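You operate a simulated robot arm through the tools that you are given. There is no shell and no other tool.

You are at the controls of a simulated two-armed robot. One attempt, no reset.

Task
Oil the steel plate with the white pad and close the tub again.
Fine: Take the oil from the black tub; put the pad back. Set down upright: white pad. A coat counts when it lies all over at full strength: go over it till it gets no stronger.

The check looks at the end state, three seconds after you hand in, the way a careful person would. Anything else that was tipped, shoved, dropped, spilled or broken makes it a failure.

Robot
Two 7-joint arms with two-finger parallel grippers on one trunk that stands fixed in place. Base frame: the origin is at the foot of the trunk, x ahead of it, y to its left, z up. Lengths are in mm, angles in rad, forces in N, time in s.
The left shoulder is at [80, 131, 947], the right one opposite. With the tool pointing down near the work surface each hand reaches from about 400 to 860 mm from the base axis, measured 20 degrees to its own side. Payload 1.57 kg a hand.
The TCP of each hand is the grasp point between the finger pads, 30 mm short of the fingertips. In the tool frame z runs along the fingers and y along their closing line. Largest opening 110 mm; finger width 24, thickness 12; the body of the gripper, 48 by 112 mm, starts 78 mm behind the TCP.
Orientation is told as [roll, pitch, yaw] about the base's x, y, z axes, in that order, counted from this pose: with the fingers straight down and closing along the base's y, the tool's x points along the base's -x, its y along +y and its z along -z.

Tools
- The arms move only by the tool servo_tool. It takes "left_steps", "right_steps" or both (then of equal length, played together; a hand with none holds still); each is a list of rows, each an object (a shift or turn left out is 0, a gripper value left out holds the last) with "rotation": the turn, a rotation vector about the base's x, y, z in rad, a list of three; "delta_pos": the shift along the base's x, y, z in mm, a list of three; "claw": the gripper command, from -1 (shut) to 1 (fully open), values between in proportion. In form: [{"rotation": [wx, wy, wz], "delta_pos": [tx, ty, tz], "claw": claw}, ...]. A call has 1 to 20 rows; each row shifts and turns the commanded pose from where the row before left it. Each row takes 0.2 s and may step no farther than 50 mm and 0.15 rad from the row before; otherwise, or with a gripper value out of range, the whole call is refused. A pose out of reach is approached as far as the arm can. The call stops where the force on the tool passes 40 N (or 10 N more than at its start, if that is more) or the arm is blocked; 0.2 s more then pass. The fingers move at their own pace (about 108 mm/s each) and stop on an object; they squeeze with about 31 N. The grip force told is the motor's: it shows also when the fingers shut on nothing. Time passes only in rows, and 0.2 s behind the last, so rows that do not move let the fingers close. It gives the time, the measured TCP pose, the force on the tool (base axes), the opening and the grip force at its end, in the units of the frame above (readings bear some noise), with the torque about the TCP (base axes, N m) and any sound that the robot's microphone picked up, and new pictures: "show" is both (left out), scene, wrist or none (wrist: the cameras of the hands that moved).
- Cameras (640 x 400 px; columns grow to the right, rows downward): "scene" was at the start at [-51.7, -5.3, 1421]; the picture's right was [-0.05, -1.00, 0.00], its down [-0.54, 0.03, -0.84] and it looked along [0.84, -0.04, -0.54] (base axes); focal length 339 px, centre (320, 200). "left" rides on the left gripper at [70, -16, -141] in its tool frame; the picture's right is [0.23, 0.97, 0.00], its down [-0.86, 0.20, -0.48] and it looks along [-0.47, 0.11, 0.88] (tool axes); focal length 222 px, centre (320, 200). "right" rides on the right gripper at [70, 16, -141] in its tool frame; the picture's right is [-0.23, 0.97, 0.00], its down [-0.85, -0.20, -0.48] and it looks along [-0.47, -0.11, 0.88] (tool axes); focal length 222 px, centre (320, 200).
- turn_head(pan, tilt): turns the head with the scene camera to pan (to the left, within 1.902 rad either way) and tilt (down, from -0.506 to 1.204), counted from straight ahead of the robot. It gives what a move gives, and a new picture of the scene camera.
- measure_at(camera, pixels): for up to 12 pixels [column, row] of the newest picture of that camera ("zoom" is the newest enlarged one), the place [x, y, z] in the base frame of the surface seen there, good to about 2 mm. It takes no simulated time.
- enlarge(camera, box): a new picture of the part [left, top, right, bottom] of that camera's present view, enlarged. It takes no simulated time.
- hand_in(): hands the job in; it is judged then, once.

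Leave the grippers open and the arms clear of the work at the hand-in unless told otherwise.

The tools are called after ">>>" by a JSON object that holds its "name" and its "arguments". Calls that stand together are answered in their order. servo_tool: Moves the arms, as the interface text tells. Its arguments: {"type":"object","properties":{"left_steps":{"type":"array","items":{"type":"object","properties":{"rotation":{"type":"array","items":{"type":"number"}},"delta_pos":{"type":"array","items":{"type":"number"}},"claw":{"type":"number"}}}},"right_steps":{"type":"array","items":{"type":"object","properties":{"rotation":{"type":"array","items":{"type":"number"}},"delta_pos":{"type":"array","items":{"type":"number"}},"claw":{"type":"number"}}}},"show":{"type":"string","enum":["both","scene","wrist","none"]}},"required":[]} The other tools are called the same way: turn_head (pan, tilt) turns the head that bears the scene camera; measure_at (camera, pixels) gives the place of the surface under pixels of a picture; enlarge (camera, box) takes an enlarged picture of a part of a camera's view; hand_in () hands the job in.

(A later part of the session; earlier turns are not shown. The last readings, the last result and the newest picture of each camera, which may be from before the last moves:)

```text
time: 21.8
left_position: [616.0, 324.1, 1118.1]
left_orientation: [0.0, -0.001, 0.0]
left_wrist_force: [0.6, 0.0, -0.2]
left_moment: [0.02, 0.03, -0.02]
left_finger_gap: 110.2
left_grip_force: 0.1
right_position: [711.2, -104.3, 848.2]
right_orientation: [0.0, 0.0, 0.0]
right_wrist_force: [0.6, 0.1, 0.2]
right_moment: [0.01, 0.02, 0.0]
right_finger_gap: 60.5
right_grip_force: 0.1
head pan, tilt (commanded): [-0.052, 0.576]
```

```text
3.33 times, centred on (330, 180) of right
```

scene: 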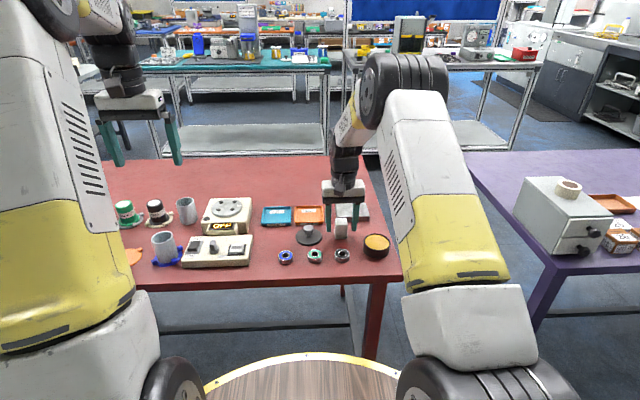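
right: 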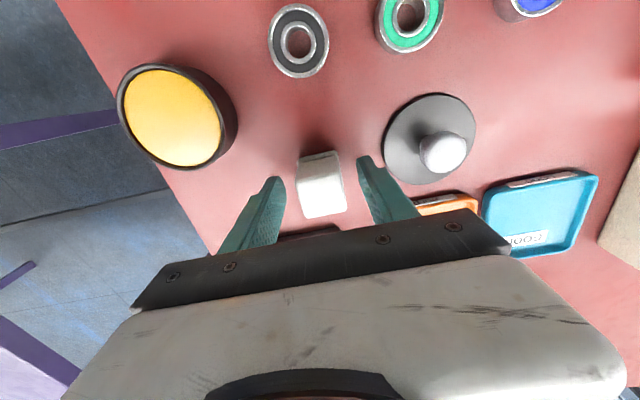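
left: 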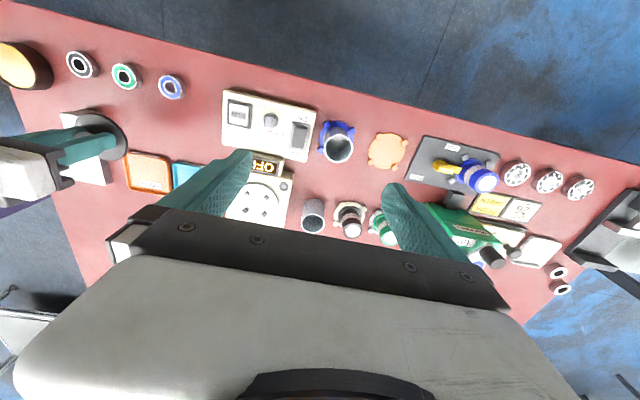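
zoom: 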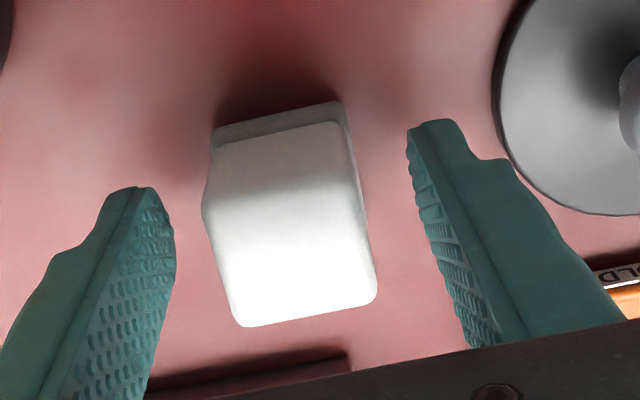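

The fingers straddle the pad evenly. In the zoom the inner edges are at 248 and 415, and the pad spans 279–381. The tips are above the foot. I will close now.

>>> {"name": "servo_tool", "arguments": {"right_steps": [{"claw": -1}, {}, {}, {}], "show": "none"}}

>>> {"name": "servo_tool", "arguments": {"right_steps": [{}], "show": "none"}}

>>> {"name": "servo_tool", "arguments": {"right_steps": [{}], "show": "none"}}

>>> {"name": "enlarge", "arguments": {"camera": "scene", "box": [310, 200, 370, 250]}}

```text
time: 22.8
left_position: [615.9, 323.9, 1118.6]
left_orientation: [0.0, -0.001, -0.001]
left_wrist_force: [-1.1, 0.1, -0.1]
left_moment: [0.02, -0.03, -0.03]
left_finger_gap: 110.0
left_grip_force: 0.1
right_position: [712.0, -105.5, 849.5]
right_orientation: [-0.001, -0.002, -0.001]
right_wrist_force: [-0.3, -0.1, -0.7]
right_moment: [0.02, 0.0, -0.01]
right_finger_gap: 32.8
right_grip_force: 31.8
head pan, tilt (commanded): [-0.052, 0.576]
```

```text
time: 23.2
left_position: [615.7, 323.7, 1118.2]
left_orientation: [0.0, 0.0, 0.001]
left_wrist_force: [-0.7, -0.5, -0.1]
left_moment: [-0.02, -0.02, -0.04]
left_finger_gap: 110.3
left_grip_force: 0.1
right_position: [711.6, -106.3, 849.7]
right_orientation: [0.0, -0.001, 0.001]
right_wrist_force: [0.8, -0.5, 0.8]
right_moment: [0.02, 0.0, 0.01]
right_finger_gap: 32.8
right_grip_force: 31.6
head pan, tilt (commanded): [-0.052, 0.576]
```

```text
time: 23.6
left_position: [615.6, 323.8, 1119.7]
left_orientation: [0.001, 0.001, 0.0]
left_wrist_force: [0.5, 0.4, 0.2]
left_moment: [-0.02, 0.01, 0.0]
left_finger_gap: 110.2
left_grip_force: 0.1
right_position: [711.3, -105.5, 850.1]
right_orientation: [-0.001, -0.001, 0.0]
right_wrist_force: [0.7, 0.0, 0.3]
right_moment: [0.01, -0.01, -0.01]
right_finger_gap: 33.2
right_grip_force: 31.2
head pan, tilt (commanded): [-0.052, 0.576]
```

```text
8.00 times, centred on (340, 225) of scene
```

zoom: 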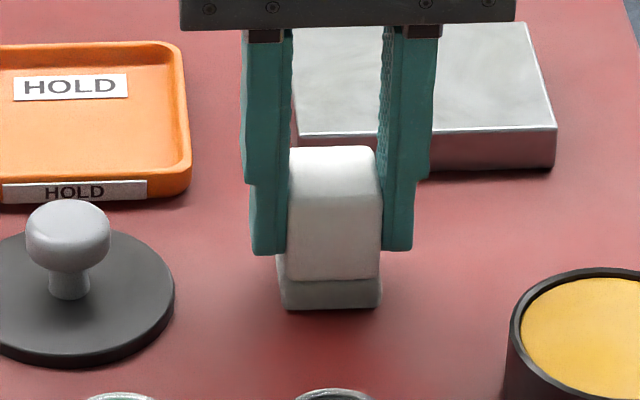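

The pad is gripped at a gap of 33 mm, with mean TCP (711.6, −105.8, 849.8). Its bottom is therefore about 50 mm below the TCP. I will lift it 50 mm, carry it over the tub and look.

>>> {"name": "servo_tool", "arguments": {"right_steps": [{"delta_pos": [0, 0, 3]}, {"delta_pos": [0, 0, 7]}, {"delta_pos": [0, 0, 20]}, {"delta_pos": [0, 0, 22]}, {"delta_pos": [-10, -12, 0]}, {"delta_pos": [-20, -25, 0]}, {"delta_pos": [-20, -26, 0]}, {"delta_pos": [-16, -20, 0]}, {"delta_pos": [-5, -5.7, 0]}, {}, {}]}}

>>> {"name": "enlarge", "arguments": {"camera": "scene", "box": [330, 200, 420, 265]}}

>>> {"name": "enlarge", "arguments": {"camera": "right", "box": [220, 80, 420, 230]}}

```text
time: 26.0
left_position: [615.6, 325.7, 1119.5]
left_orientation: [0.001, 0.0, 0.001]
left_wrist_force: [-0.1, 0.2, 0.1]
left_moment: [-0.04, 0.0, 0.0]
left_finger_gap: 109.9
left_grip_force: 0.0
right_position: [641.0, -191.5, 902.8]
right_orientation: [0.0, 0.0, 0.0]
right_wrist_force: [1.1, 0.4, -0.9]
right_moment: [-0.01, 0.01, 0.04]
right_finger_gap: 32.8
right_grip_force: 30.9
head pan, tilt (commanded): [-0.052, 0.576]
```

scene: 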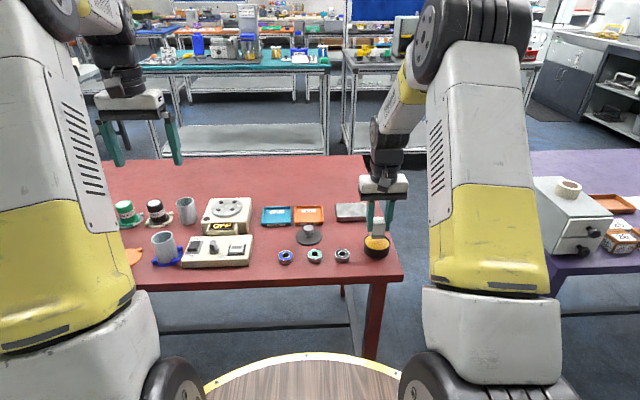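
right: 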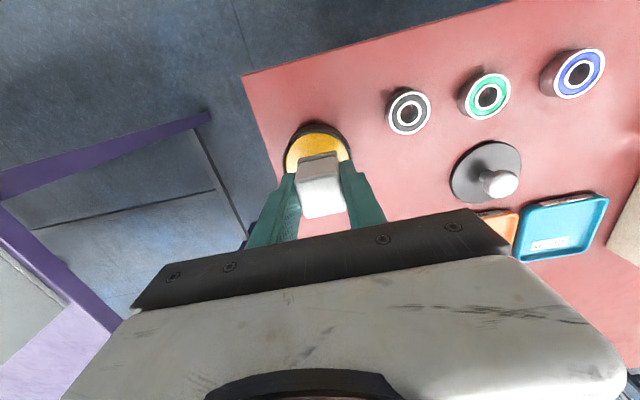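

```text
6.15 times, centred on (375, 232) of scene
```

zoom: 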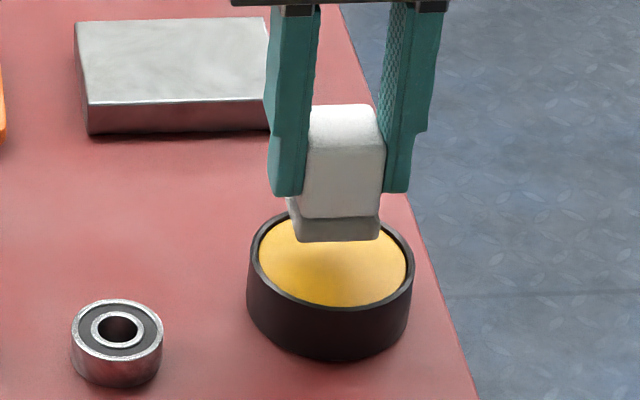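

```text
2.67 times, centred on (320, 155) of right
```

zoom: 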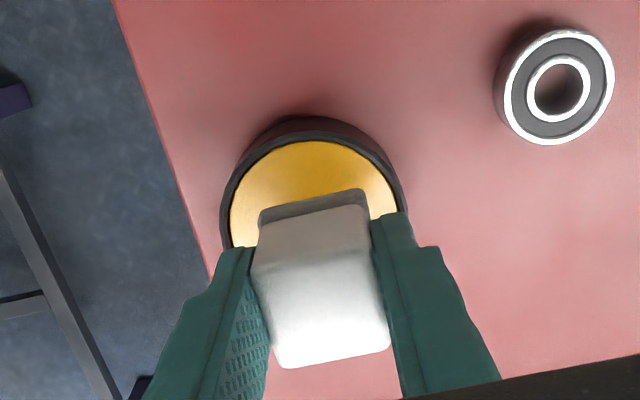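

The pad hangs over the oil. I will take two more readings to average the position before dipping.

>>> {"name": "servo_tool", "arguments": {"right_steps": [{}], "show": "none"}}

>>> {"name": "servo_tool", "arguments": {"right_steps": [{}], "show": "none"}}

>>> {"name": "servo_tool", "arguments": {"right_steps": [{}], "show": "none"}}

>>> {"name": "enlarge", "arguments": {"camera": "scene", "box": [345, 215, 409, 260]}}

>>> {"name": "measure_at", "arguments": {"camera": "zoom", "pixels": [[220, 200], [310, 200], [365, 190], [290, 140], [290, 175], [130, 270], [470, 280], [300, 335], [150, 270], [450, 280], [300, 290], [230, 120]]}}

```text
time: 26.4
left_position: [616.1, 323.8, 1118.9]
left_orientation: [-0.001, 0.0, 0.001]
left_wrist_force: [0.7, 0.4, -0.4]
left_moment: [0.01, 0.03, 0.01]
left_finger_gap: 110.1
left_grip_force: 0.0
right_position: [640.2, -191.2, 902.3]
right_orientation: [0.001, 0.001, 0.0]
right_wrist_force: [-0.2, -0.1, 0.0]
right_moment: [0.0, 0.0, 0.04]
right_finger_gap: 32.7
right_grip_force: 31.3
head pan, tilt (commanded): [-0.052, 0.576]
```

```text
time: 26.8
left_position: [615.9, 324.7, 1116.9]
left_orientation: [0.001, 0.001, -0.002]
left_wrist_force: [0.2, -0.7, -0.3]
left_moment: [0.01, 0.02, -0.01]
left_finger_gap: 110.0
left_grip_force: 0.1
right_position: [641.3, -191.8, 902.6]
right_orientation: [-0.001, 0.0, 0.0]
right_wrist_force: [-0.7, 0.4, -1.2]
right_moment: [0.0, -0.03, 0.0]
right_finger_gap: 32.8
right_grip_force: 30.6
head pan, tilt (commanded): [-0.052, 0.576]
```

```text
time: 27.2
left_position: [615.0, 323.9, 1118.7]
left_orientation: [-0.001, 0.0, 0.0]
left_wrist_force: [-0.1, -0.9, 0.2]
left_moment: [-0.03, -0.02, -0.03]
left_finger_gap: 110.1
left_grip_force: 0.1
right_position: [640.7, -192.2, 902.0]
right_orientation: [0.0, 0.0, 0.0]
right_wrist_force: [1.1, 0.0, 0.1]
right_moment: [0.02, -0.01, -0.02]
right_finger_gap: 32.9
right_grip_force: 31.1
head pan, tilt (commanded): [-0.052, 0.576]
```

```text
8.89 times, centred on (377, 238) of scene
```

zoom: 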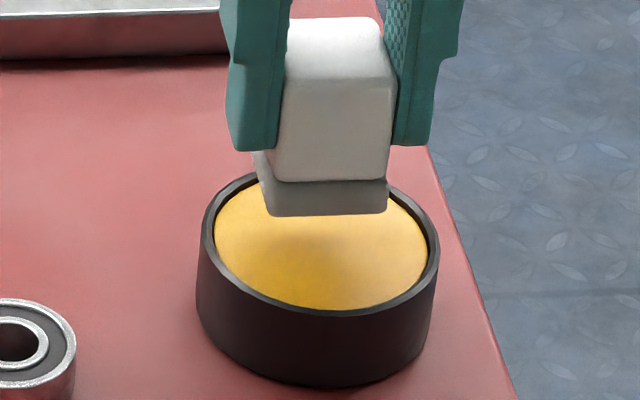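

```text
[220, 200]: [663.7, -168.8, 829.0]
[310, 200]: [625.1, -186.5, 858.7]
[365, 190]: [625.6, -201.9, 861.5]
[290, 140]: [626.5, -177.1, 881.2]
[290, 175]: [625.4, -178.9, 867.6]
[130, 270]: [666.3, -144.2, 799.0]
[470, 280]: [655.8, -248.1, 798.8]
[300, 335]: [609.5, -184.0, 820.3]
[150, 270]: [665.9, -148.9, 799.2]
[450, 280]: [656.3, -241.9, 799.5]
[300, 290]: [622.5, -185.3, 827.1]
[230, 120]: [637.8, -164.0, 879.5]
```

The mean is (640.8, −191.7, 902.4), so I will shift y by −2.5. The foot bottom is at about z 852 and the oil is at 827.5. I will lower 26 mm so the foot goes just 1–2 mm into the oil.

>>> {"name": "servo_tool", "arguments": {"right_steps": [{"delta_pos": [0.5, -2.5, -8]}, {"delta_pos": [0, 0, -8]}, {"delta_pos": [0, 0, -5]}, {"delta_pos": [0, 0, -3]}, {"delta_pos": [0, 0, -2]}, {}, {}]}}

>>> {"name": "enlarge", "arguments": {"camera": "scene", "box": [345, 215, 409, 260]}}

```text
time: 28.8
left_position: [616.0, 324.5, 1118.1]
left_orientation: [-0.001, 0.001, 0.001]
left_wrist_force: [0.3, 0.3, 0.0]
left_moment: [-0.01, 0.0, 0.0]
left_finger_gap: 109.8
left_grip_force: 0.1
right_position: [640.0, -195.8, 878.2]
right_orientation: [-0.001, -0.003, 0.001]
right_wrist_force: [-1.6, 0.4, 15.1]
right_moment: [0.07, -0.01, -0.01]
right_finger_gap: 32.9
right_grip_force: 30.8
head pan, tilt (commanded): [-0.052, 0.576]
```

scene: 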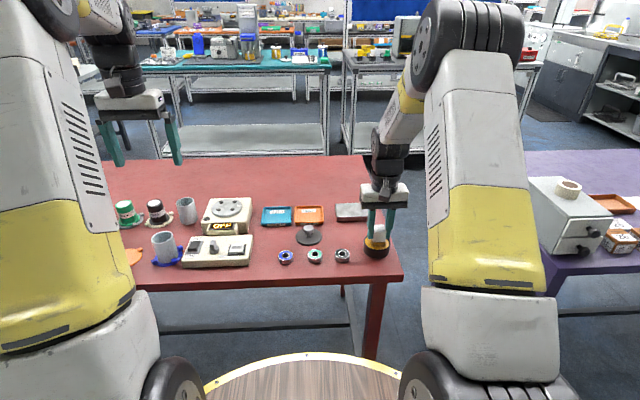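
right: 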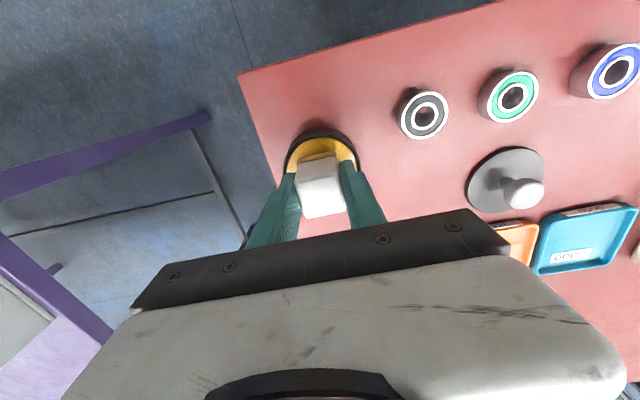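

```text
8.89 times, centred on (377, 238) of scene
```

zoom: 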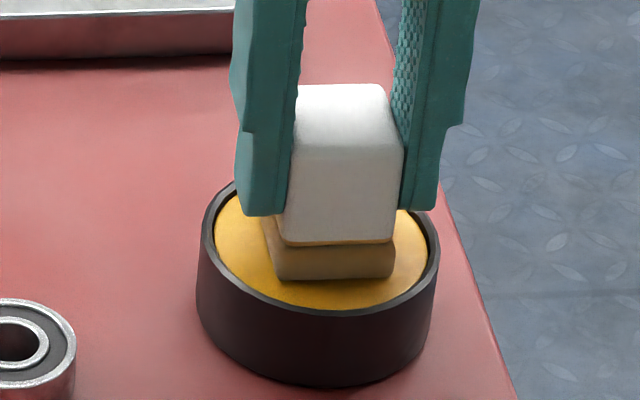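

The foot met the oil with about 15 N and has turned brownish. That is enough pressure. I will ease off, lift out and check the foot and the tub.

>>> {"name": "servo_tool", "arguments": {"right_steps": [{"delta_pos": [0, 0, 1]}, {"delta_pos": [0, 0, 3]}, {"delta_pos": [0, 0, 6]}, {"delta_pos": [0, 0, 10]}, {"delta_pos": [0, 0, 10]}, {}, {}]}}

>>> {"name": "enlarge", "arguments": {"camera": "scene", "box": [330, 195, 418, 260]}}

```text
time: 30.4
left_position: [615.1, 324.7, 1118.4]
left_orientation: [-0.001, 0.0, -0.001]
left_wrist_force: [-0.1, 0.8, -0.5]
left_moment: [-0.02, 0.05, -0.02]
left_finger_gap: 110.1
left_grip_force: 0.0
right_position: [641.3, -195.1, 906.3]
right_orientation: [0.001, -0.001, 0.0]
right_wrist_force: [0.5, 0.0, -0.9]
right_moment: [-0.05, -0.03, -0.04]
right_finger_gap: 33.0
right_grip_force: 31.3
head pan, tilt (commanded): [-0.052, 0.576]
```

scene: 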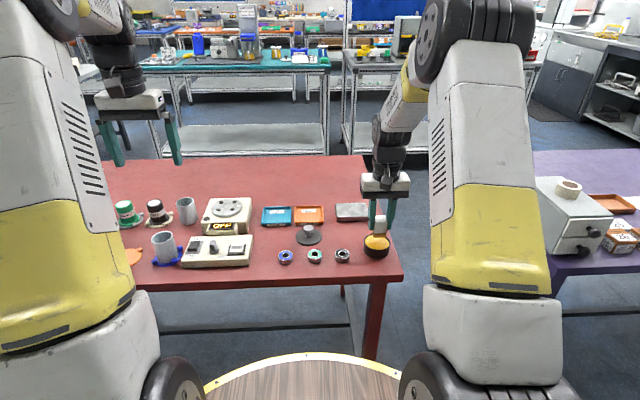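
right: 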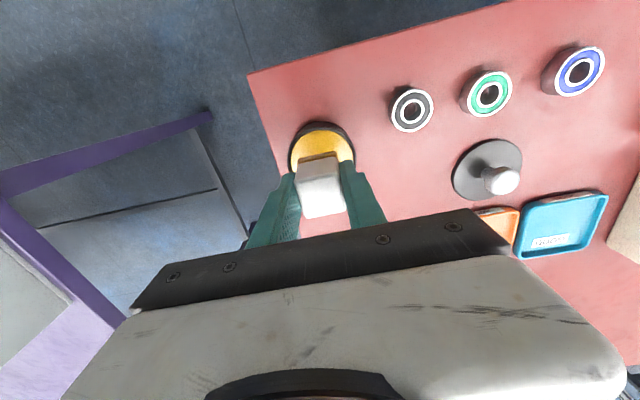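

```text
6.15 times, centred on (374, 228) of scene
```

zoom: 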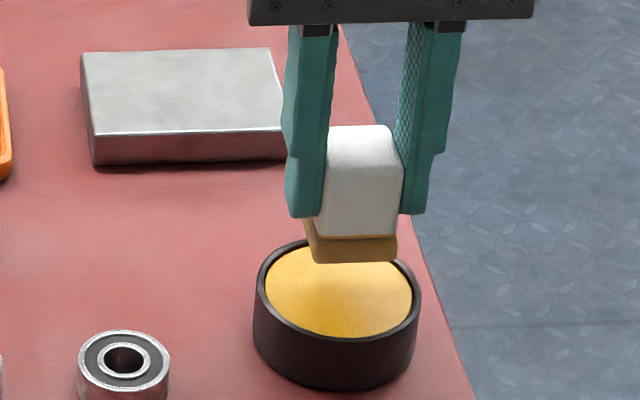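

The foot is now a yellow-brown colour, so it is charged with oil, and the tub is undisturbed. I will re-measure the plate edges in this zoom before moving over it.

>>> {"name": "measure_at", "arguments": {"camera": "zoom", "pixels": [[90, 60], [90, 95], [94, 125], [180, 53], [265, 50], [275, 80], [283, 120], [180, 128], [180, 90], [120, 131], [240, 126], [110, 54]]}}

>>> {"name": "servo_tool", "arguments": {"right_steps": [{"delta_pos": [15, 8, 2]}, {"delta_pos": [25, 14, 0]}, {"delta_pos": [25, 14, 0]}, {"delta_pos": [25, 14, 0]}, {"delta_pos": [25, 14, 0]}, {"delta_pos": [20, 10, 0]}, {"delta_pos": [14, 6, 0]}, {}, {}]}}

>>> {"name": "servo_tool", "arguments": {"right_steps": [{}], "show": "none"}}

>>> {"name": "servo_tool", "arguments": {"right_steps": [{}], "show": "none"}}

>>> {"name": "enlarge", "arguments": {"camera": "scene", "box": [315, 180, 395, 235]}}

```text
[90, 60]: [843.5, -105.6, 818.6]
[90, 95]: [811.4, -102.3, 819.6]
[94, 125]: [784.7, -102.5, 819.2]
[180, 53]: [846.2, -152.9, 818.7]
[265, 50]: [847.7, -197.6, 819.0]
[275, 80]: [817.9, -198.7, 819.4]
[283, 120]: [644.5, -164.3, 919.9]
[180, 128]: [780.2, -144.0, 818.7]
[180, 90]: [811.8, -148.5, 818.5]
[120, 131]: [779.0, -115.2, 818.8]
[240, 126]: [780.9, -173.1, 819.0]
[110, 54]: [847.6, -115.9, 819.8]
```

```text
time: 32.4
left_position: [614.9, 324.6, 1117.8]
left_orientation: [0.0, 0.0, 0.001]
left_wrist_force: [-0.5, -0.8, 0.6]
left_moment: [0.03, 0.03, 0.01]
left_finger_gap: 109.9
left_grip_force: 0.0
right_position: [789.1, -115.1, 908.9]
right_orientation: [0.0, -0.001, 0.0]
right_wrist_force: [-0.2, 1.0, -0.6]
right_moment: [0.05, 0.0, 0.0]
right_finger_gap: 32.8
right_grip_force: 31.7
head pan, tilt (commanded): [-0.052, 0.576]
```

scene: 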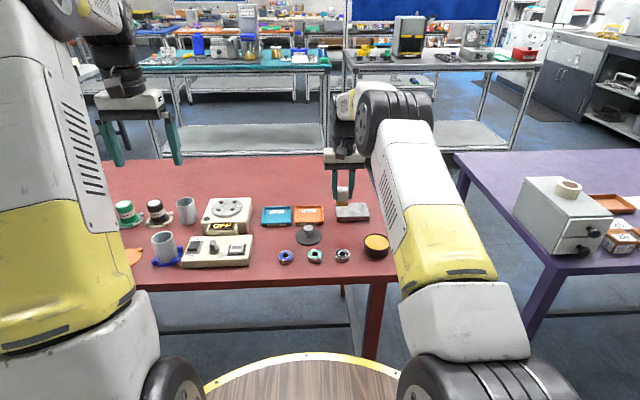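
right: 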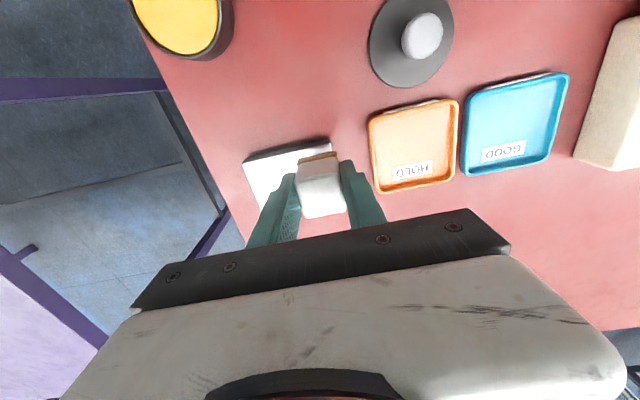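

```text
time: 32.8
left_position: [615.4, 324.0, 1118.1]
left_orientation: [0.001, 0.0, -0.002]
left_wrist_force: [-1.2, 0.6, -0.4]
left_moment: [0.02, 0.01, -0.01]
left_finger_gap: 110.0
left_grip_force: 0.1
right_position: [788.4, -114.5, 907.7]
right_orientation: [0.0, -0.002, -0.001]
right_wrist_force: [-0.2, -0.3, -0.3]
right_moment: [0.01, -0.01, 0.03]
right_finger_gap: 32.6
right_grip_force: 31.1
head pan, tilt (commanded): [-0.052, 0.576]
```

```text
time: 33.2
left_position: [615.9, 324.0, 1118.1]
left_orientation: [0.0, 0.0, -0.001]
left_wrist_force: [0.1, 0.3, -0.1]
left_moment: [-0.02, -0.01, -0.01]
left_finger_gap: 110.0
left_grip_force: 0.0
right_position: [789.3, -114.9, 906.9]
right_orientation: [0.001, 0.0, 0.001]
right_wrist_force: [-0.4, -0.1, -0.9]
right_moment: [-0.01, -0.01, 0.04]
right_finger_gap: 32.5
right_grip_force: 30.7
head pan, tilt (commanded): [-0.052, 0.576]
```

```text
7.27 times, centred on (355, 208) of scene
```

zoom: 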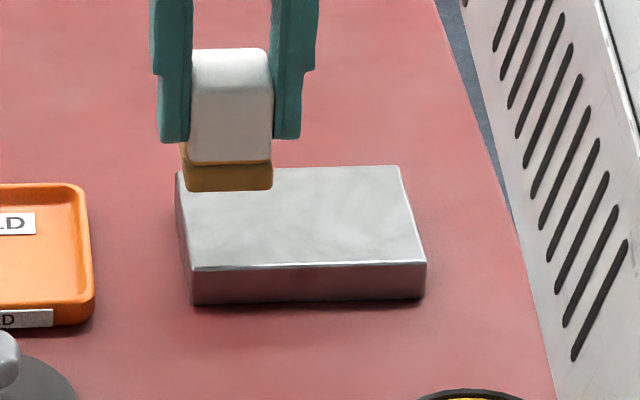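

The plate spans x 778–848 and y −101 to −199. The pad is over its near-left corner, at mean TCP (788.9, −114.8, 907.8). I will lower it to just above contact.

>>> {"name": "servo_tool", "arguments": {"right_steps": [{"delta_pos": [0, 0, -15]}, {"delta_pos": [0, 0, -12]}, {"delta_pos": [0, 0, -7]}, {"delta_pos": [0, 0, -2]}, {}], "show": "none"}}

>>> {"name": "servo_tool", "arguments": {"right_steps": [{"delta_pos": [0, 0, -1]}], "show": "none"}}

>>> {"name": "servo_tool", "arguments": {"right_steps": [{"delta_pos": [0, 0, -0.7]}], "show": "none"}}

```text
time: 34.4
left_position: [615.6, 324.0, 1118.8]
left_orientation: [0.001, 0.0, -0.001]
left_wrist_force: [0.0, -0.9, -0.7]
left_moment: [0.05, 0.01, 0.03]
left_finger_gap: 109.9
left_grip_force: 0.0
right_position: [790.1, -116.4, 871.6]
right_orientation: [-0.001, 0.0, 0.001]
right_wrist_force: [0.2, 0.2, -0.5]
right_moment: [0.01, 0.04, -0.01]
right_finger_gap: 32.9
right_grip_force: 31.1
head pan, tilt (commanded): [-0.052, 0.576]
```

```text
time: 34.8
left_position: [615.5, 323.4, 1118.1]
left_orientation: [0.0, 0.002, 0.0]
left_wrist_force: [-0.6, 0.0, 0.6]
left_moment: [-0.04, 0.0, -0.04]
left_finger_gap: 109.8
left_grip_force: 0.0
right_position: [790.3, -116.4, 871.1]
right_orientation: [0.0, 0.0, 0.0]
right_wrist_force: [-0.2, 0.6, -0.1]
right_moment: [0.02, 0.01, 0.01]
right_finger_gap: 33.2
right_grip_force: 31.5
head pan, tilt (commanded): [-0.052, 0.576]
```

```text
time: 35.2
left_position: [615.7, 323.0, 1118.2]
left_orientation: [0.001, 0.001, -0.001]
left_wrist_force: [0.1, 0.0, 0.8]
left_moment: [0.0, -0.01, 0.0]
left_finger_gap: 109.9
left_grip_force: 0.1
right_position: [789.8, -116.8, 872.2]
right_orientation: [0.001, 0.0, -0.001]
right_wrist_force: [-0.4, -0.3, -0.6]
right_moment: [-0.01, 0.02, 0.01]
right_finger_gap: 32.9
right_grip_force: 30.7
head pan, tilt (commanded): [-0.052, 0.576]
```

There is no contact yet. I will continue in small steps.

>>> {"name": "servo_tool", "arguments": {"right_steps": [{"delta_pos": [0, 0, -0.8]}], "show": "none"}}

>>> {"name": "servo_tool", "arguments": {"right_steps": [{"delta_pos": [0, 0, -0.8]}], "show": "none"}}

>>> {"name": "enlarge", "arguments": {"camera": "scene", "box": [325, 190, 381, 225]}}

```text
time: 35.6
left_position: [615.1, 323.9, 1118.7]
left_orientation: [0.0, 0.001, 0.0]
left_wrist_force: [0.2, 0.2, 0.9]
left_moment: [-0.02, 0.02, 0.01]
left_finger_gap: 109.9
left_grip_force: 0.1
right_position: [788.6, -115.3, 870.9]
right_orientation: [0.0, -0.001, -0.001]
right_wrist_force: [-0.6, -0.7, -0.5]
right_moment: [-0.03, 0.01, -0.01]
right_finger_gap: 32.8
right_grip_force: 31.0
head pan, tilt (commanded): [-0.052, 0.576]
```

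```text
time: 36.0
left_position: [615.2, 324.3, 1118.4]
left_orientation: [-0.001, 0.0, 0.0]
left_wrist_force: [-0.6, 1.0, 0.2]
left_moment: [0.06, 0.01, 0.02]
left_finger_gap: 110.1
left_grip_force: 0.1
right_position: [788.9, -114.8, 869.7]
right_orientation: [0.0, -0.003, 0.0]
right_wrist_force: [-0.2, 0.0, -0.2]
right_moment: [0.0, 0.01, 0.01]
right_finger_gap: 32.7
right_grip_force: 30.8
head pan, tilt (commanded): [-0.052, 0.576]
```

```text
11.43 times, centred on (353, 208) of scene
```

zoom: 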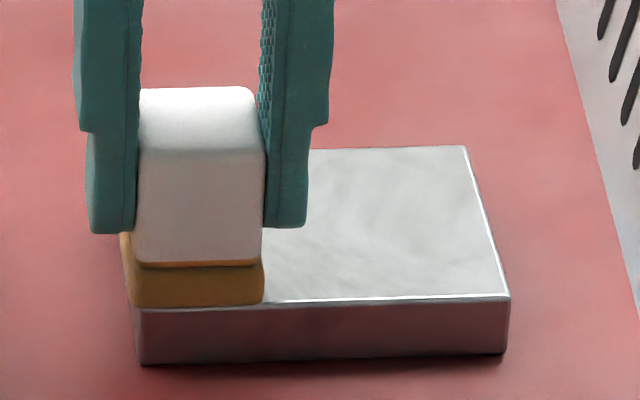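

The foot is almost on the plate. It overhangs the near and left edges by only a few millimetres, as planned. I will step down further.

>>> {"name": "servo_tool", "arguments": {"right_steps": [{"delta_pos": [0, 0, -0.6]}], "show": "none"}}

>>> {"name": "servo_tool", "arguments": {"right_steps": [{"delta_pos": [0, 0, -0.5]}], "show": "none"}}

>>> {"name": "servo_tool", "arguments": {"right_steps": [{"delta_pos": [0, 0, -0.5]}], "show": "none"}}

```text
time: 36.4
left_position: [616.4, 324.0, 1119.0]
left_orientation: [0.0, 0.001, 0.001]
left_wrist_force: [-0.6, 0.1, 0.0]
left_moment: [0.01, 0.01, 0.0]
left_finger_gap: 109.9
left_grip_force: 0.2
right_position: [790.2, -115.7, 869.0]
right_orientation: [-0.001, 0.0, 0.0]
right_wrist_force: [-0.1, 0.8, 2.0]
right_moment: [0.03, 0.04, 0.0]
right_finger_gap: 32.8
right_grip_force: 31.3
head pan, tilt (commanded): [-0.052, 0.576]
```

```text
time: 36.8
left_position: [615.7, 324.1, 1118.7]
left_orientation: [0.0, 0.0, -0.002]
left_wrist_force: [-0.1, -0.9, 0.3]
left_moment: [0.0, -0.03, -0.01]
left_finger_gap: 110.2
left_grip_force: 0.0
right_position: [790.3, -114.4, 870.1]
right_orientation: [0.0, -0.001, -0.001]
right_wrist_force: [-3.9, -1.0, 11.3]
right_moment: [-0.07, 0.15, -0.01]
right_finger_gap: 32.7
right_grip_force: 31.4
head pan, tilt (commanded): [-0.052, 0.576]
```

```text
time: 37.2
left_position: [614.8, 324.3, 1120.1]
left_orientation: [0.001, -0.001, 0.0]
left_wrist_force: [-0.2, 1.0, 0.2]
left_moment: [0.02, 0.02, 0.0]
left_finger_gap: 110.1
left_grip_force: 0.1
right_position: [790.0, -116.0, 869.0]
right_orientation: [0.001, -0.003, 0.001]
right_wrist_force: [-4.6, -1.0, 21.4]
right_moment: [-0.03, 0.29, 0.02]
right_finger_gap: 32.8
right_grip_force: 30.6
head pan, tilt (commanded): [-0.052, 0.576]
```

Contact is stiff, about 20 N per mm, and the force now reads 21 N. I will ease up 0.8 mm to about 5–8 N and start the first stroke to the right along the near edge in small moves.

>>> {"name": "servo_tool", "arguments": {"right_steps": [{"delta_pos": [0, 0, 0.7]}, {}], "show": "none"}}

>>> {"name": "servo_tool", "arguments": {"right_steps": [{"delta_pos": [0, -5, 0]}, {"delta_pos": [0, -5, 0]}], "show": "none"}}

>>> {"name": "servo_tool", "arguments": {"right_steps": [{"delta_pos": [0, -5, 0]}, {"delta_pos": [0, -5, 0]}], "show": "scene"}}

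>>> {"name": "enlarge", "arguments": {"camera": "scene", "box": [325, 190, 381, 225]}}

```text
time: 37.8
left_position: [615.8, 325.2, 1118.4]
left_orientation: [0.001, 0.001, 0.001]
left_wrist_force: [-1.0, -0.3, -0.3]
left_moment: [-0.02, 0.0, 0.01]
left_finger_gap: 110.1
left_grip_force: 0.1
right_position: [791.0, -115.7, 868.6]
right_orientation: [0.001, -0.004, 0.0]
right_wrist_force: [3.6, -0.5, 18.7]
right_moment: [0.01, -0.11, 0.0]
right_finger_gap: 32.8
right_grip_force: 30.7
head pan, tilt (commanded): [-0.052, 0.576]
```

```text
time: 38.4
left_position: [614.8, 324.8, 1119.2]
left_orientation: [0.001, 0.0, 0.0]
left_wrist_force: [0.2, -0.3, 0.2]
left_moment: [-0.04, 0.01, -0.01]
left_finger_gap: 110.1
left_grip_force: 0.0
right_position: [788.6, -124.9, 868.9]
right_orientation: [0.001, -0.001, 0.001]
right_wrist_force: [-0.3, 7.5, 20.6]
right_moment: [0.31, -0.1, 0.01]
right_finger_gap: 32.8
right_grip_force: 31.3
head pan, tilt (commanded): [-0.052, 0.576]
```

```text
time: 39.0
left_position: [615.9, 325.1, 1119.4]
left_orientation: [0.0, -0.001, 0.0]
left_wrist_force: [0.2, 0.1, 0.0]
left_moment: [0.03, 0.01, 0.01]
left_finger_gap: 110.0
left_grip_force: 0.1
right_position: [788.4, -135.1, 869.0]
right_orientation: [-0.001, 0.0, 0.0]
right_wrist_force: [0.4, 7.4, 20.2]
right_moment: [0.27, -0.13, 0.0]
right_finger_gap: 32.6
right_grip_force: 30.7
head pan, tilt (commanded): [-0.052, 0.576]
```

scene: 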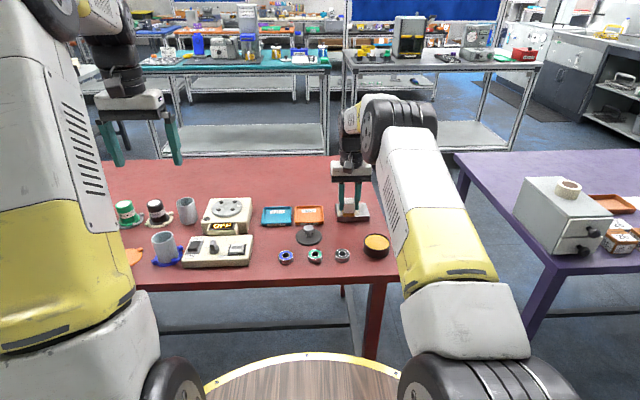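

```text
11.43 times, centred on (353, 208) of scene
```

zoom: 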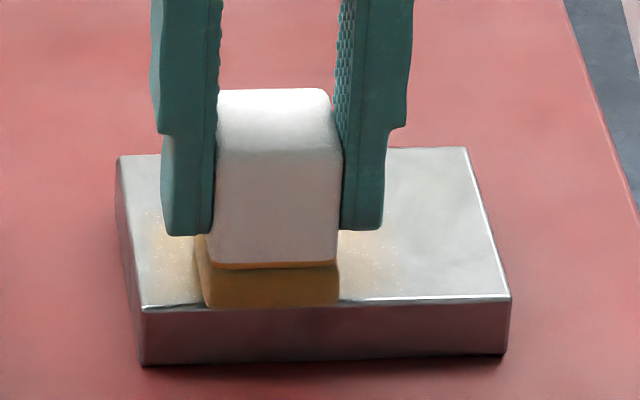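

The force is about 20 N with 7 N of drag. The plate has not moved and oil specks appear where the pad passed. I will ease up slightly and continue the stroke to the right end at about y −184.

>>> {"name": "servo_tool", "arguments": {"right_steps": [{"delta_pos": [0, -7, 0.4]}, {"delta_pos": [0, -7, 0]}, {"delta_pos": [0, -7, 0]}], "show": "none"}}

>>> {"name": "servo_tool", "arguments": {"right_steps": [{"delta_pos": [0, -7, 0]}, {"delta_pos": [0, -7, 0]}, {"delta_pos": [0, -7, 0]}, {"delta_pos": [0, -6, 0]}], "show": "scene"}}

>>> {"name": "enlarge", "arguments": {"camera": "scene", "box": [325, 190, 381, 225]}}

```text
time: 39.8
left_position: [616.7, 325.7, 1117.9]
left_orientation: [0.0, 0.001, 0.0]
left_wrist_force: [-0.6, 0.6, 0.9]
left_moment: [-0.01, 0.01, 0.0]
left_finger_gap: 110.1
left_grip_force: 0.1
right_position: [789.5, -157.7, 868.4]
right_orientation: [-0.001, 0.0, 0.0]
right_wrist_force: [-1.3, 3.6, 13.7]
right_moment: [0.17, -0.08, 0.02]
right_finger_gap: 32.9
right_grip_force: 30.9
head pan, tilt (commanded): [-0.052, 0.576]
```

```text
time: 40.8
left_position: [614.7, 323.2, 1118.8]
left_orientation: [-0.001, 0.0, 0.001]
left_wrist_force: [0.6, 0.5, -0.5]
left_moment: [0.02, 0.0, 0.01]
left_finger_gap: 110.2
left_grip_force: 0.1
right_position: [788.9, -184.6, 867.9]
right_orientation: [0.001, -0.003, 0.0]
right_wrist_force: [-0.2, 4.0, 14.7]
right_moment: [0.2, 0.02, -0.02]
right_finger_gap: 32.9
right_grip_force: 30.8
head pan, tilt (commanded): [-0.052, 0.576]
```

scene: 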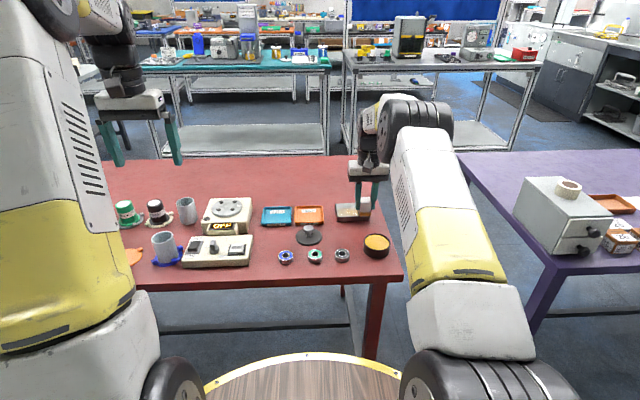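

```text
11.43 times, centred on (353, 208) of scene
```

zoom: 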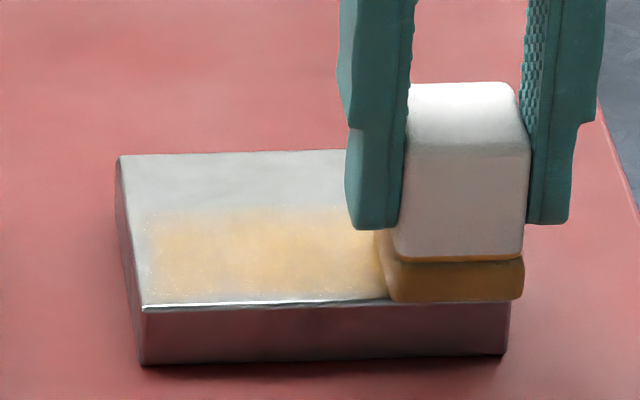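

The coat shows clearly along the near lane at 14 N, a good level. I will shift 19 mm further away (+x) and stroke back to the left.

>>> {"name": "servo_tool", "arguments": {"right_steps": [{"delta_pos": [0, -2, 0]}, {"delta_pos": [6, 0, 0]}, {"delta_pos": [7, 0, 0]}, {"delta_pos": [6, 0, 0]}], "show": "none"}}

>>> {"name": "servo_tool", "arguments": {"right_steps": [{"delta_pos": [0, 7, 0]}, {"delta_pos": [0, 7, 0]}, {"delta_pos": [0, 7, 0]}, {"delta_pos": [0, 7, 0]}, {"delta_pos": [0, 7, 0]}], "show": "none"}}

>>> {"name": "servo_tool", "arguments": {"right_steps": [{"delta_pos": [0, 7, 0]}, {"delta_pos": [0, 7, 0]}, {"delta_pos": [0, 7, 0]}, {"delta_pos": [0, 7, 0]}, {"delta_pos": [0, 7, 0]}, {"delta_pos": [0, 4, 0]}], "show": "scene"}}

>>> {"name": "enlarge", "arguments": {"camera": "scene", "box": [325, 190, 381, 225]}}

```text
time: 41.8
left_position: [615.5, 324.0, 1118.7]
left_orientation: [0.0, 0.002, 0.0]
left_wrist_force: [-0.2, 0.1, -1.5]
left_moment: [0.03, 0.02, 0.0]
left_finger_gap: 110.0
left_grip_force: 0.1
right_position: [807.4, -185.9, 867.9]
right_orientation: [-0.001, 0.0, -0.001]
right_wrist_force: [-4.0, -1.2, 11.3]
right_moment: [-0.01, 0.13, -0.02]
right_finger_gap: 33.0
right_grip_force: 31.0
head pan, tilt (commanded): [-0.052, 0.576]
```

```text
time: 43.0
left_position: [615.8, 324.1, 1118.7]
left_orientation: [-0.001, 0.0, -0.001]
left_wrist_force: [-1.5, 0.3, 0.5]
left_moment: [-0.03, -0.06, 0.0]
left_finger_gap: 110.2
left_grip_force: 0.1
right_position: [807.4, -150.4, 869.5]
right_orientation: [-0.002, -0.001, -0.002]
right_wrist_force: [-0.8, -4.1, 15.4]
right_moment: [-0.14, -0.01, -0.01]
right_finger_gap: 32.9
right_grip_force: 31.0
head pan, tilt (commanded): [-0.052, 0.576]
```

```text
time: 44.4
left_position: [615.1, 323.8, 1118.7]
left_orientation: [0.001, 0.001, 0.0]
left_wrist_force: [-0.1, 0.9, 0.0]
left_moment: [0.02, 0.0, -0.03]
left_finger_gap: 109.8
left_grip_force: 0.1
right_position: [809.1, -113.4, 869.1]
right_orientation: [-0.002, -0.004, -0.002]
right_wrist_force: [0.8, -6.2, 19.4]
right_moment: [-0.31, 0.01, -0.03]
right_finger_gap: 32.7
right_grip_force: 31.1
head pan, tilt (commanded): [-0.052, 0.576]
```

scene: 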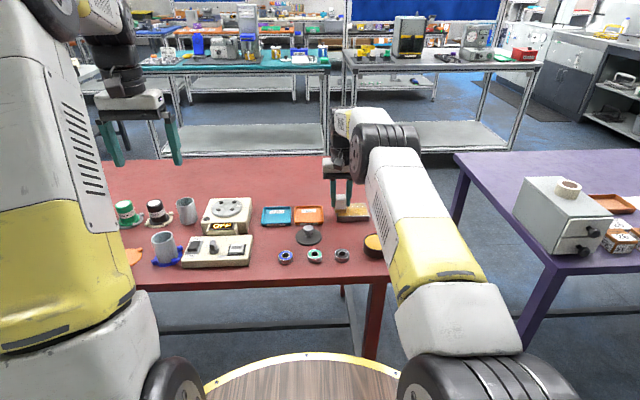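

```text
11.43 times, centred on (353, 208) of scene
```

zoom: 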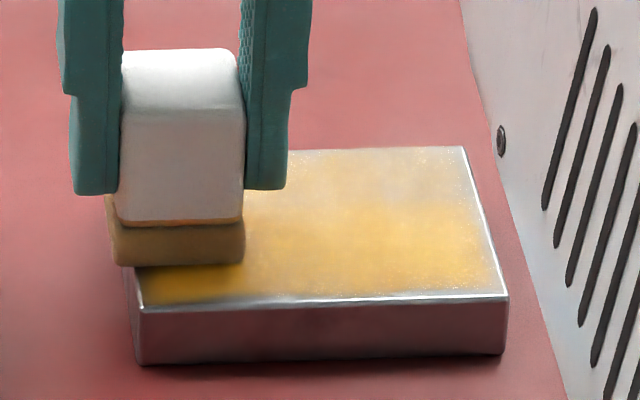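

The coat builds well, and the overlap band is stronger. I will shift 20 mm further to the far lane and stroke right again.

>>> {"name": "servo_tool", "arguments": {"right_steps": [{"delta_pos": [7, 0, 0.2]}, {"delta_pos": [7, 0, 0]}, {"delta_pos": [7, 0, 0]}], "show": "none"}}

>>> {"name": "servo_tool", "arguments": {"right_steps": [{"delta_pos": [0, -7, 0]}, {"delta_pos": [0, -7, 0]}, {"delta_pos": [0, -7, 0]}, {"delta_pos": [0, -7, 0]}, {"delta_pos": [0, -7, 0]}], "show": "none"}}

>>> {"name": "servo_tool", "arguments": {"right_steps": [{"delta_pos": [0, -7, 0]}, {"delta_pos": [0, -7, 0]}, {"delta_pos": [0, -7, 0]}, {"delta_pos": [0, -7, 0]}, {"delta_pos": [0, -7, 0]}, {"delta_pos": [0, -3, 0]}], "show": "scene"}}

>>> {"name": "enlarge", "arguments": {"camera": "scene", "box": [325, 190, 381, 225]}}

```text
time: 45.2
left_position: [615.0, 324.2, 1118.7]
left_orientation: [0.0, 0.0, -0.001]
left_wrist_force: [-0.7, -0.1, 0.2]
left_moment: [0.03, 0.01, 0.01]
left_finger_gap: 110.0
left_grip_force: 0.1
right_position: [822.9, -109.0, 868.3]
right_orientation: [0.001, -0.003, 0.002]
right_wrist_force: [-1.6, 5.2, 12.8]
right_moment: [0.14, 0.04, 0.01]
right_finger_gap: 32.8
right_grip_force: 31.0
right hand out of reach, approached as far as the arm can: row 3
head pan, tilt (commanded): [-0.052, 0.576]
```

```text
time: 46.4
left_position: [615.0, 324.9, 1119.2]
left_orientation: [0.0, -0.001, 0.001]
left_wrist_force: [-0.1, 0.0, 0.1]
left_moment: [-0.01, 0.0, -0.02]
left_finger_gap: 110.1
left_grip_force: 0.0
right_position: [822.5, -148.7, 868.6]
right_orientation: [-0.001, 0.0, 0.0]
right_wrist_force: [0.2, 0.7, 1.7]
right_moment: [0.06, -0.04, -0.03]
right_finger_gap: 32.8
right_grip_force: 30.9
head pan, tilt (commanded): [-0.052, 0.576]
```

```text
time: 47.8
left_position: [616.1, 325.0, 1118.1]
left_orientation: [0.001, 0.001, 0.0]
left_wrist_force: [0.9, 0.2, 1.1]
left_moment: [-0.02, 0.02, -0.01]
left_finger_gap: 109.9
left_grip_force: 0.1
right_position: [821.5, -184.7, 869.2]
right_orientation: [0.001, -0.001, -0.001]
right_wrist_force: [0.4, 0.1, 0.1]
right_moment: [0.02, 0.01, 0.01]
right_finger_gap: 33.1
right_grip_force: 31.4
head pan, tilt (commanded): [-0.052, 0.576]
```

scene: 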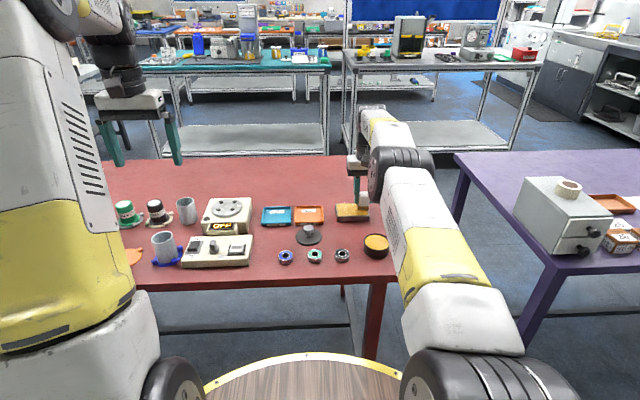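

```text
11.43 times, centred on (353, 208) of scene
```

zoom: 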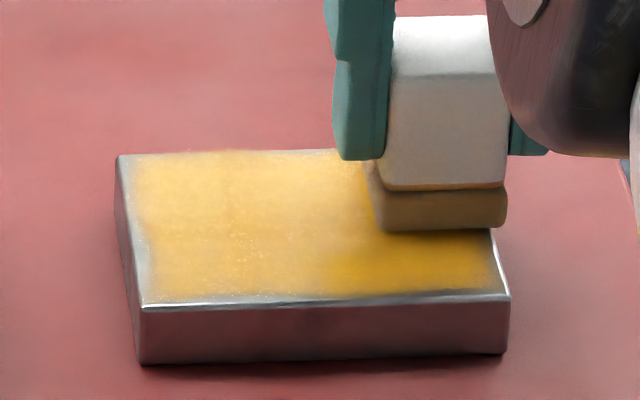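

The arm's reach ends at about x 822 here, so the pad stops roughly 5 mm short of the far edge. The remedy is to set the pad down upright on the plate, tilt the hand so the fingers point slightly forward, and regrip it flat. First I will lift slightly and look at the plate.

>>> {"name": "servo_tool", "arguments": {"right_steps": [{"delta_pos": [0, 0, 4]}, {"delta_pos": [-8, 0, 6]}, {"delta_pos": [-20, 10, 10]}, {"delta_pos": [-30, 5, 10]}, {"delta_pos": [-40, 0, 0]}, {"delta_pos": [-40, 0, 0]}, {}, {}]}}

>>> {"name": "enlarge", "arguments": {"camera": "scene", "box": [329, 195, 377, 225]}}

```text
time: 49.6
left_position: [615.4, 323.8, 1118.4]
left_orientation: [0.001, -0.001, -0.001]
left_wrist_force: [-0.9, 0.9, -0.7]
left_moment: [0.0, 0.0, -0.02]
left_finger_gap: 109.9
left_grip_force: 0.1
right_position: [680.2, -171.4, 898.6]
right_orientation: [0.0, 0.0, 0.0]
right_wrist_force: [0.2, 0.2, -0.6]
right_moment: [-0.03, 0.01, 0.0]
right_finger_gap: 32.7
right_grip_force: 31.2
head pan, tilt (commanded): [-0.052, 0.576]
```

scene: 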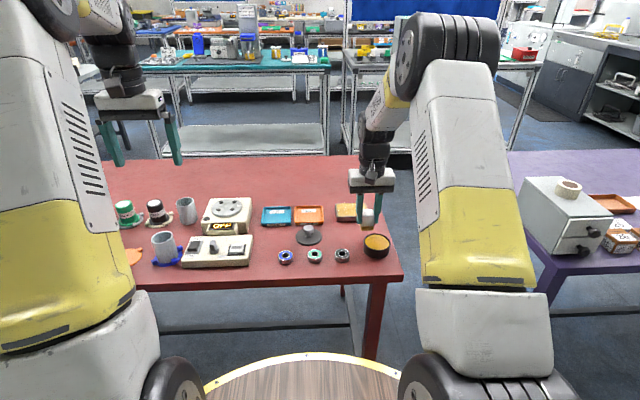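
right: 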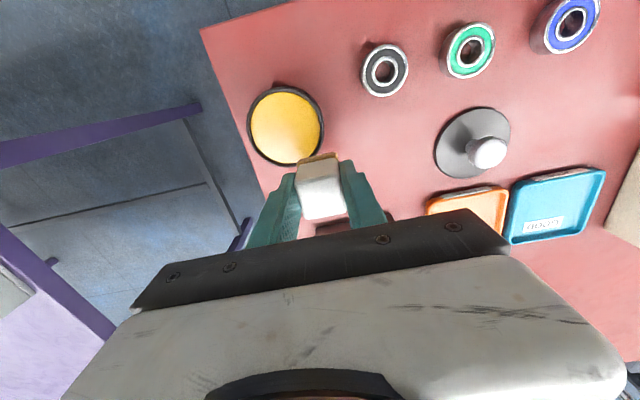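

```text
13.33 times, centred on (353, 210) of scene
```

zoom: 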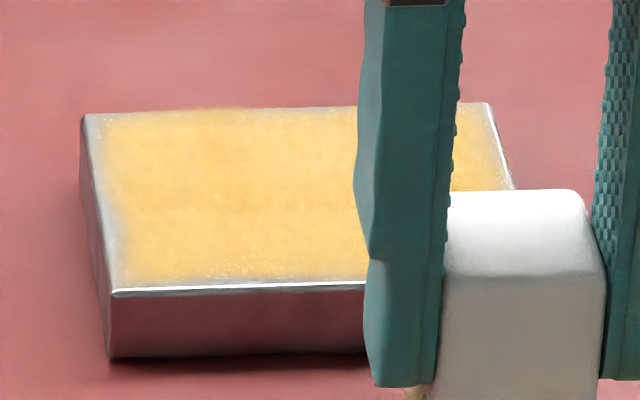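

The coat covers the middle but leaves margins of about 4 mm at the left, right and near edges. The effective print is therefore narrower than the foot, and I will overhang more next time. The pad is close to the tub, so I will recharge it now.

>>> {"name": "servo_tool", "arguments": {"right_steps": [{"delta_pos": [-13, -8, 2]}, {"delta_pos": [-15, -9, 0]}, {"delta_pos": [-11, -6, 0]}, {}, {"delta_pos": [0, 0, -10]}, {"delta_pos": [0, 0, -8]}, {}], "show": "wrist"}}

>>> {"name": "enlarge", "arguments": {"camera": "scene", "box": [345, 215, 409, 260]}}

```text
time: 51.2
left_position: [615.8, 323.5, 1118.8]
left_orientation: [0.001, -0.001, 0.001]
left_wrist_force: [-0.2, -0.1, -0.8]
left_moment: [-0.01, -0.01, 0.0]
left_finger_gap: 110.0
left_grip_force: 0.0
right_position: [644.7, -193.4, 882.5]
right_orientation: [0.0, -0.001, -0.001]
right_wrist_force: [0.4, -0.7, -1.1]
right_moment: [-0.01, -0.03, 0.01]
right_finger_gap: 33.1
right_grip_force: 30.8
head pan, tilt (commanded): [-0.052, 0.576]
```

right: 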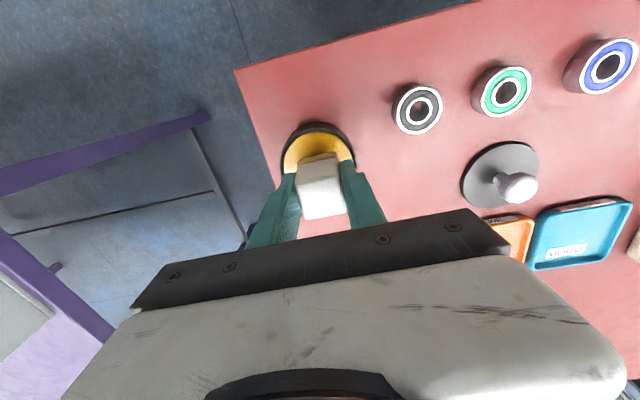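

```text
8.89 times, centred on (377, 238) of scene
```

zoom: 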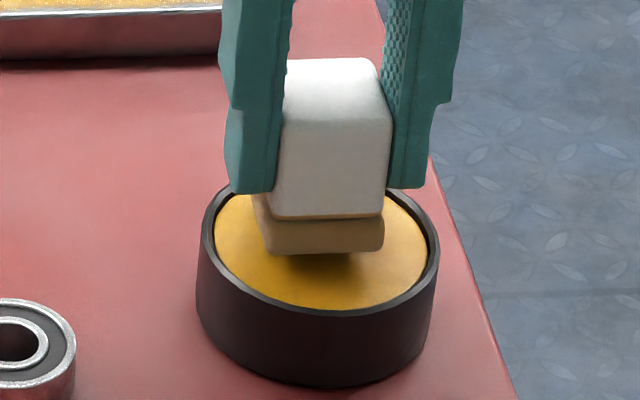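

The foot has gone pale, so it is nearly spent. I will centre it 2.5 mm nearer and lower in small steps onto the oil.

>>> {"name": "servo_tool", "arguments": {"right_steps": [{"delta_pos": [-2.5, -1, -2]}, {"delta_pos": [0, 0, -1.5]}, {}], "show": "none"}}

>>> {"name": "servo_tool", "arguments": {"right_steps": [{"delta_pos": [0, 0, -1]}, {}], "show": "none"}}

>>> {"name": "servo_tool", "arguments": {"right_steps": [{"delta_pos": [0, 0, -0.8]}, {}], "show": "none"}}

```text
time: 52.0
left_position: [615.4, 325.0, 1119.3]
left_orientation: [0.0, 0.001, 0.0]
left_wrist_force: [-0.2, 0.1, -0.3]
left_moment: [0.01, 0.02, 0.0]
left_finger_gap: 110.0
left_grip_force: 0.0
right_position: [642.9, -194.1, 879.9]
right_orientation: [0.001, -0.001, -0.001]
right_wrist_force: [-0.4, 0.1, -0.2]
right_moment: [-0.01, -0.02, 0.0]
right_finger_gap: 32.9
right_grip_force: 30.9
head pan, tilt (commanded): [-0.052, 0.576]
```

```text
time: 52.6
left_position: [616.3, 323.8, 1118.6]
left_orientation: [0.0, 0.0, 0.0]
left_wrist_force: [-0.4, -0.1, 0.3]
left_moment: [0.0, -0.01, 0.06]
left_finger_gap: 110.1
left_grip_force: 0.2
right_position: [642.2, -193.9, 877.9]
right_orientation: [0.0, 0.0, 0.0]
right_wrist_force: [0.6, -0.4, -0.7]
right_moment: [0.02, 0.04, 0.0]
right_finger_gap: 32.8
right_grip_force: 30.7
head pan, tilt (commanded): [-0.052, 0.576]
```

```text
time: 53.2
left_position: [615.5, 326.1, 1119.1]
left_orientation: [0.0, 0.001, 0.001]
left_wrist_force: [-0.1, -0.2, 0.2]
left_moment: [-0.02, 0.02, -0.06]
left_finger_gap: 109.9
left_grip_force: 0.1
right_position: [643.1, -193.7, 877.6]
right_orientation: [0.0, 0.001, 0.001]
right_wrist_force: [0.3, 1.1, 0.4]
right_moment: [0.0, -0.01, 0.02]
right_finger_gap: 33.0
right_grip_force: 31.2
head pan, tilt (commanded): [-0.052, 0.576]
```

There is no contact yet. I will keep stepping down 0.8 mm at a time.

>>> {"name": "servo_tool", "arguments": {"right_steps": [{"delta_pos": [0, 0, -0.8]}, {}], "show": "none"}}

>>> {"name": "servo_tool", "arguments": {"right_steps": [{"delta_pos": [0, 0, -0.6]}, {}], "show": "none"}}

>>> {"name": "enlarge", "arguments": {"camera": "scene", "box": [345, 215, 409, 260]}}

```text
time: 53.8
left_position: [614.2, 324.0, 1118.9]
left_orientation: [0.001, 0.0, 0.001]
left_wrist_force: [0.1, 0.3, -0.4]
left_moment: [-0.01, -0.02, -0.01]
left_finger_gap: 109.9
left_grip_force: 0.1
right_position: [643.2, -194.9, 877.1]
right_orientation: [0.001, -0.001, -0.001]
right_wrist_force: [-2.4, 2.0, 8.9]
right_moment: [0.06, 0.1, 0.04]
right_finger_gap: 32.9
right_grip_force: 30.6
head pan, tilt (commanded): [-0.052, 0.576]
```

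```text
time: 54.4
left_position: [615.6, 324.3, 1118.8]
left_orientation: [0.001, 0.001, 0.0]
left_wrist_force: [0.7, -0.6, 0.1]
left_moment: [-0.01, 0.0, -0.02]
left_finger_gap: 110.2
left_grip_force: 0.1
right_position: [643.2, -195.1, 875.8]
right_orientation: [-0.001, -0.002, 0.0]
right_wrist_force: [-4.8, 1.9, 17.5]
right_moment: [0.05, 0.16, -0.02]
right_finger_gap: 32.6
right_grip_force: 30.9
head pan, tilt (commanded): [-0.052, 0.576]
```

```text
8.89 times, centred on (377, 238) of scene
```

zoom: 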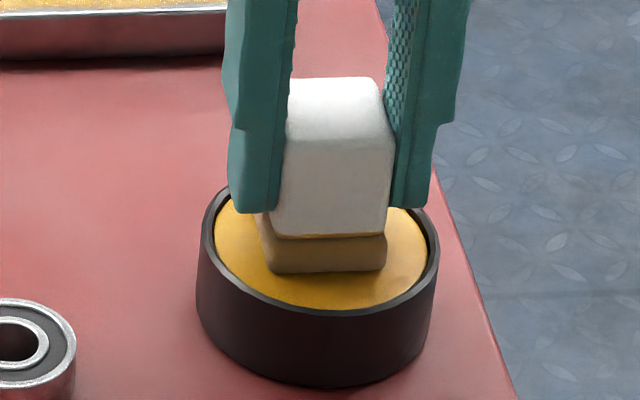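

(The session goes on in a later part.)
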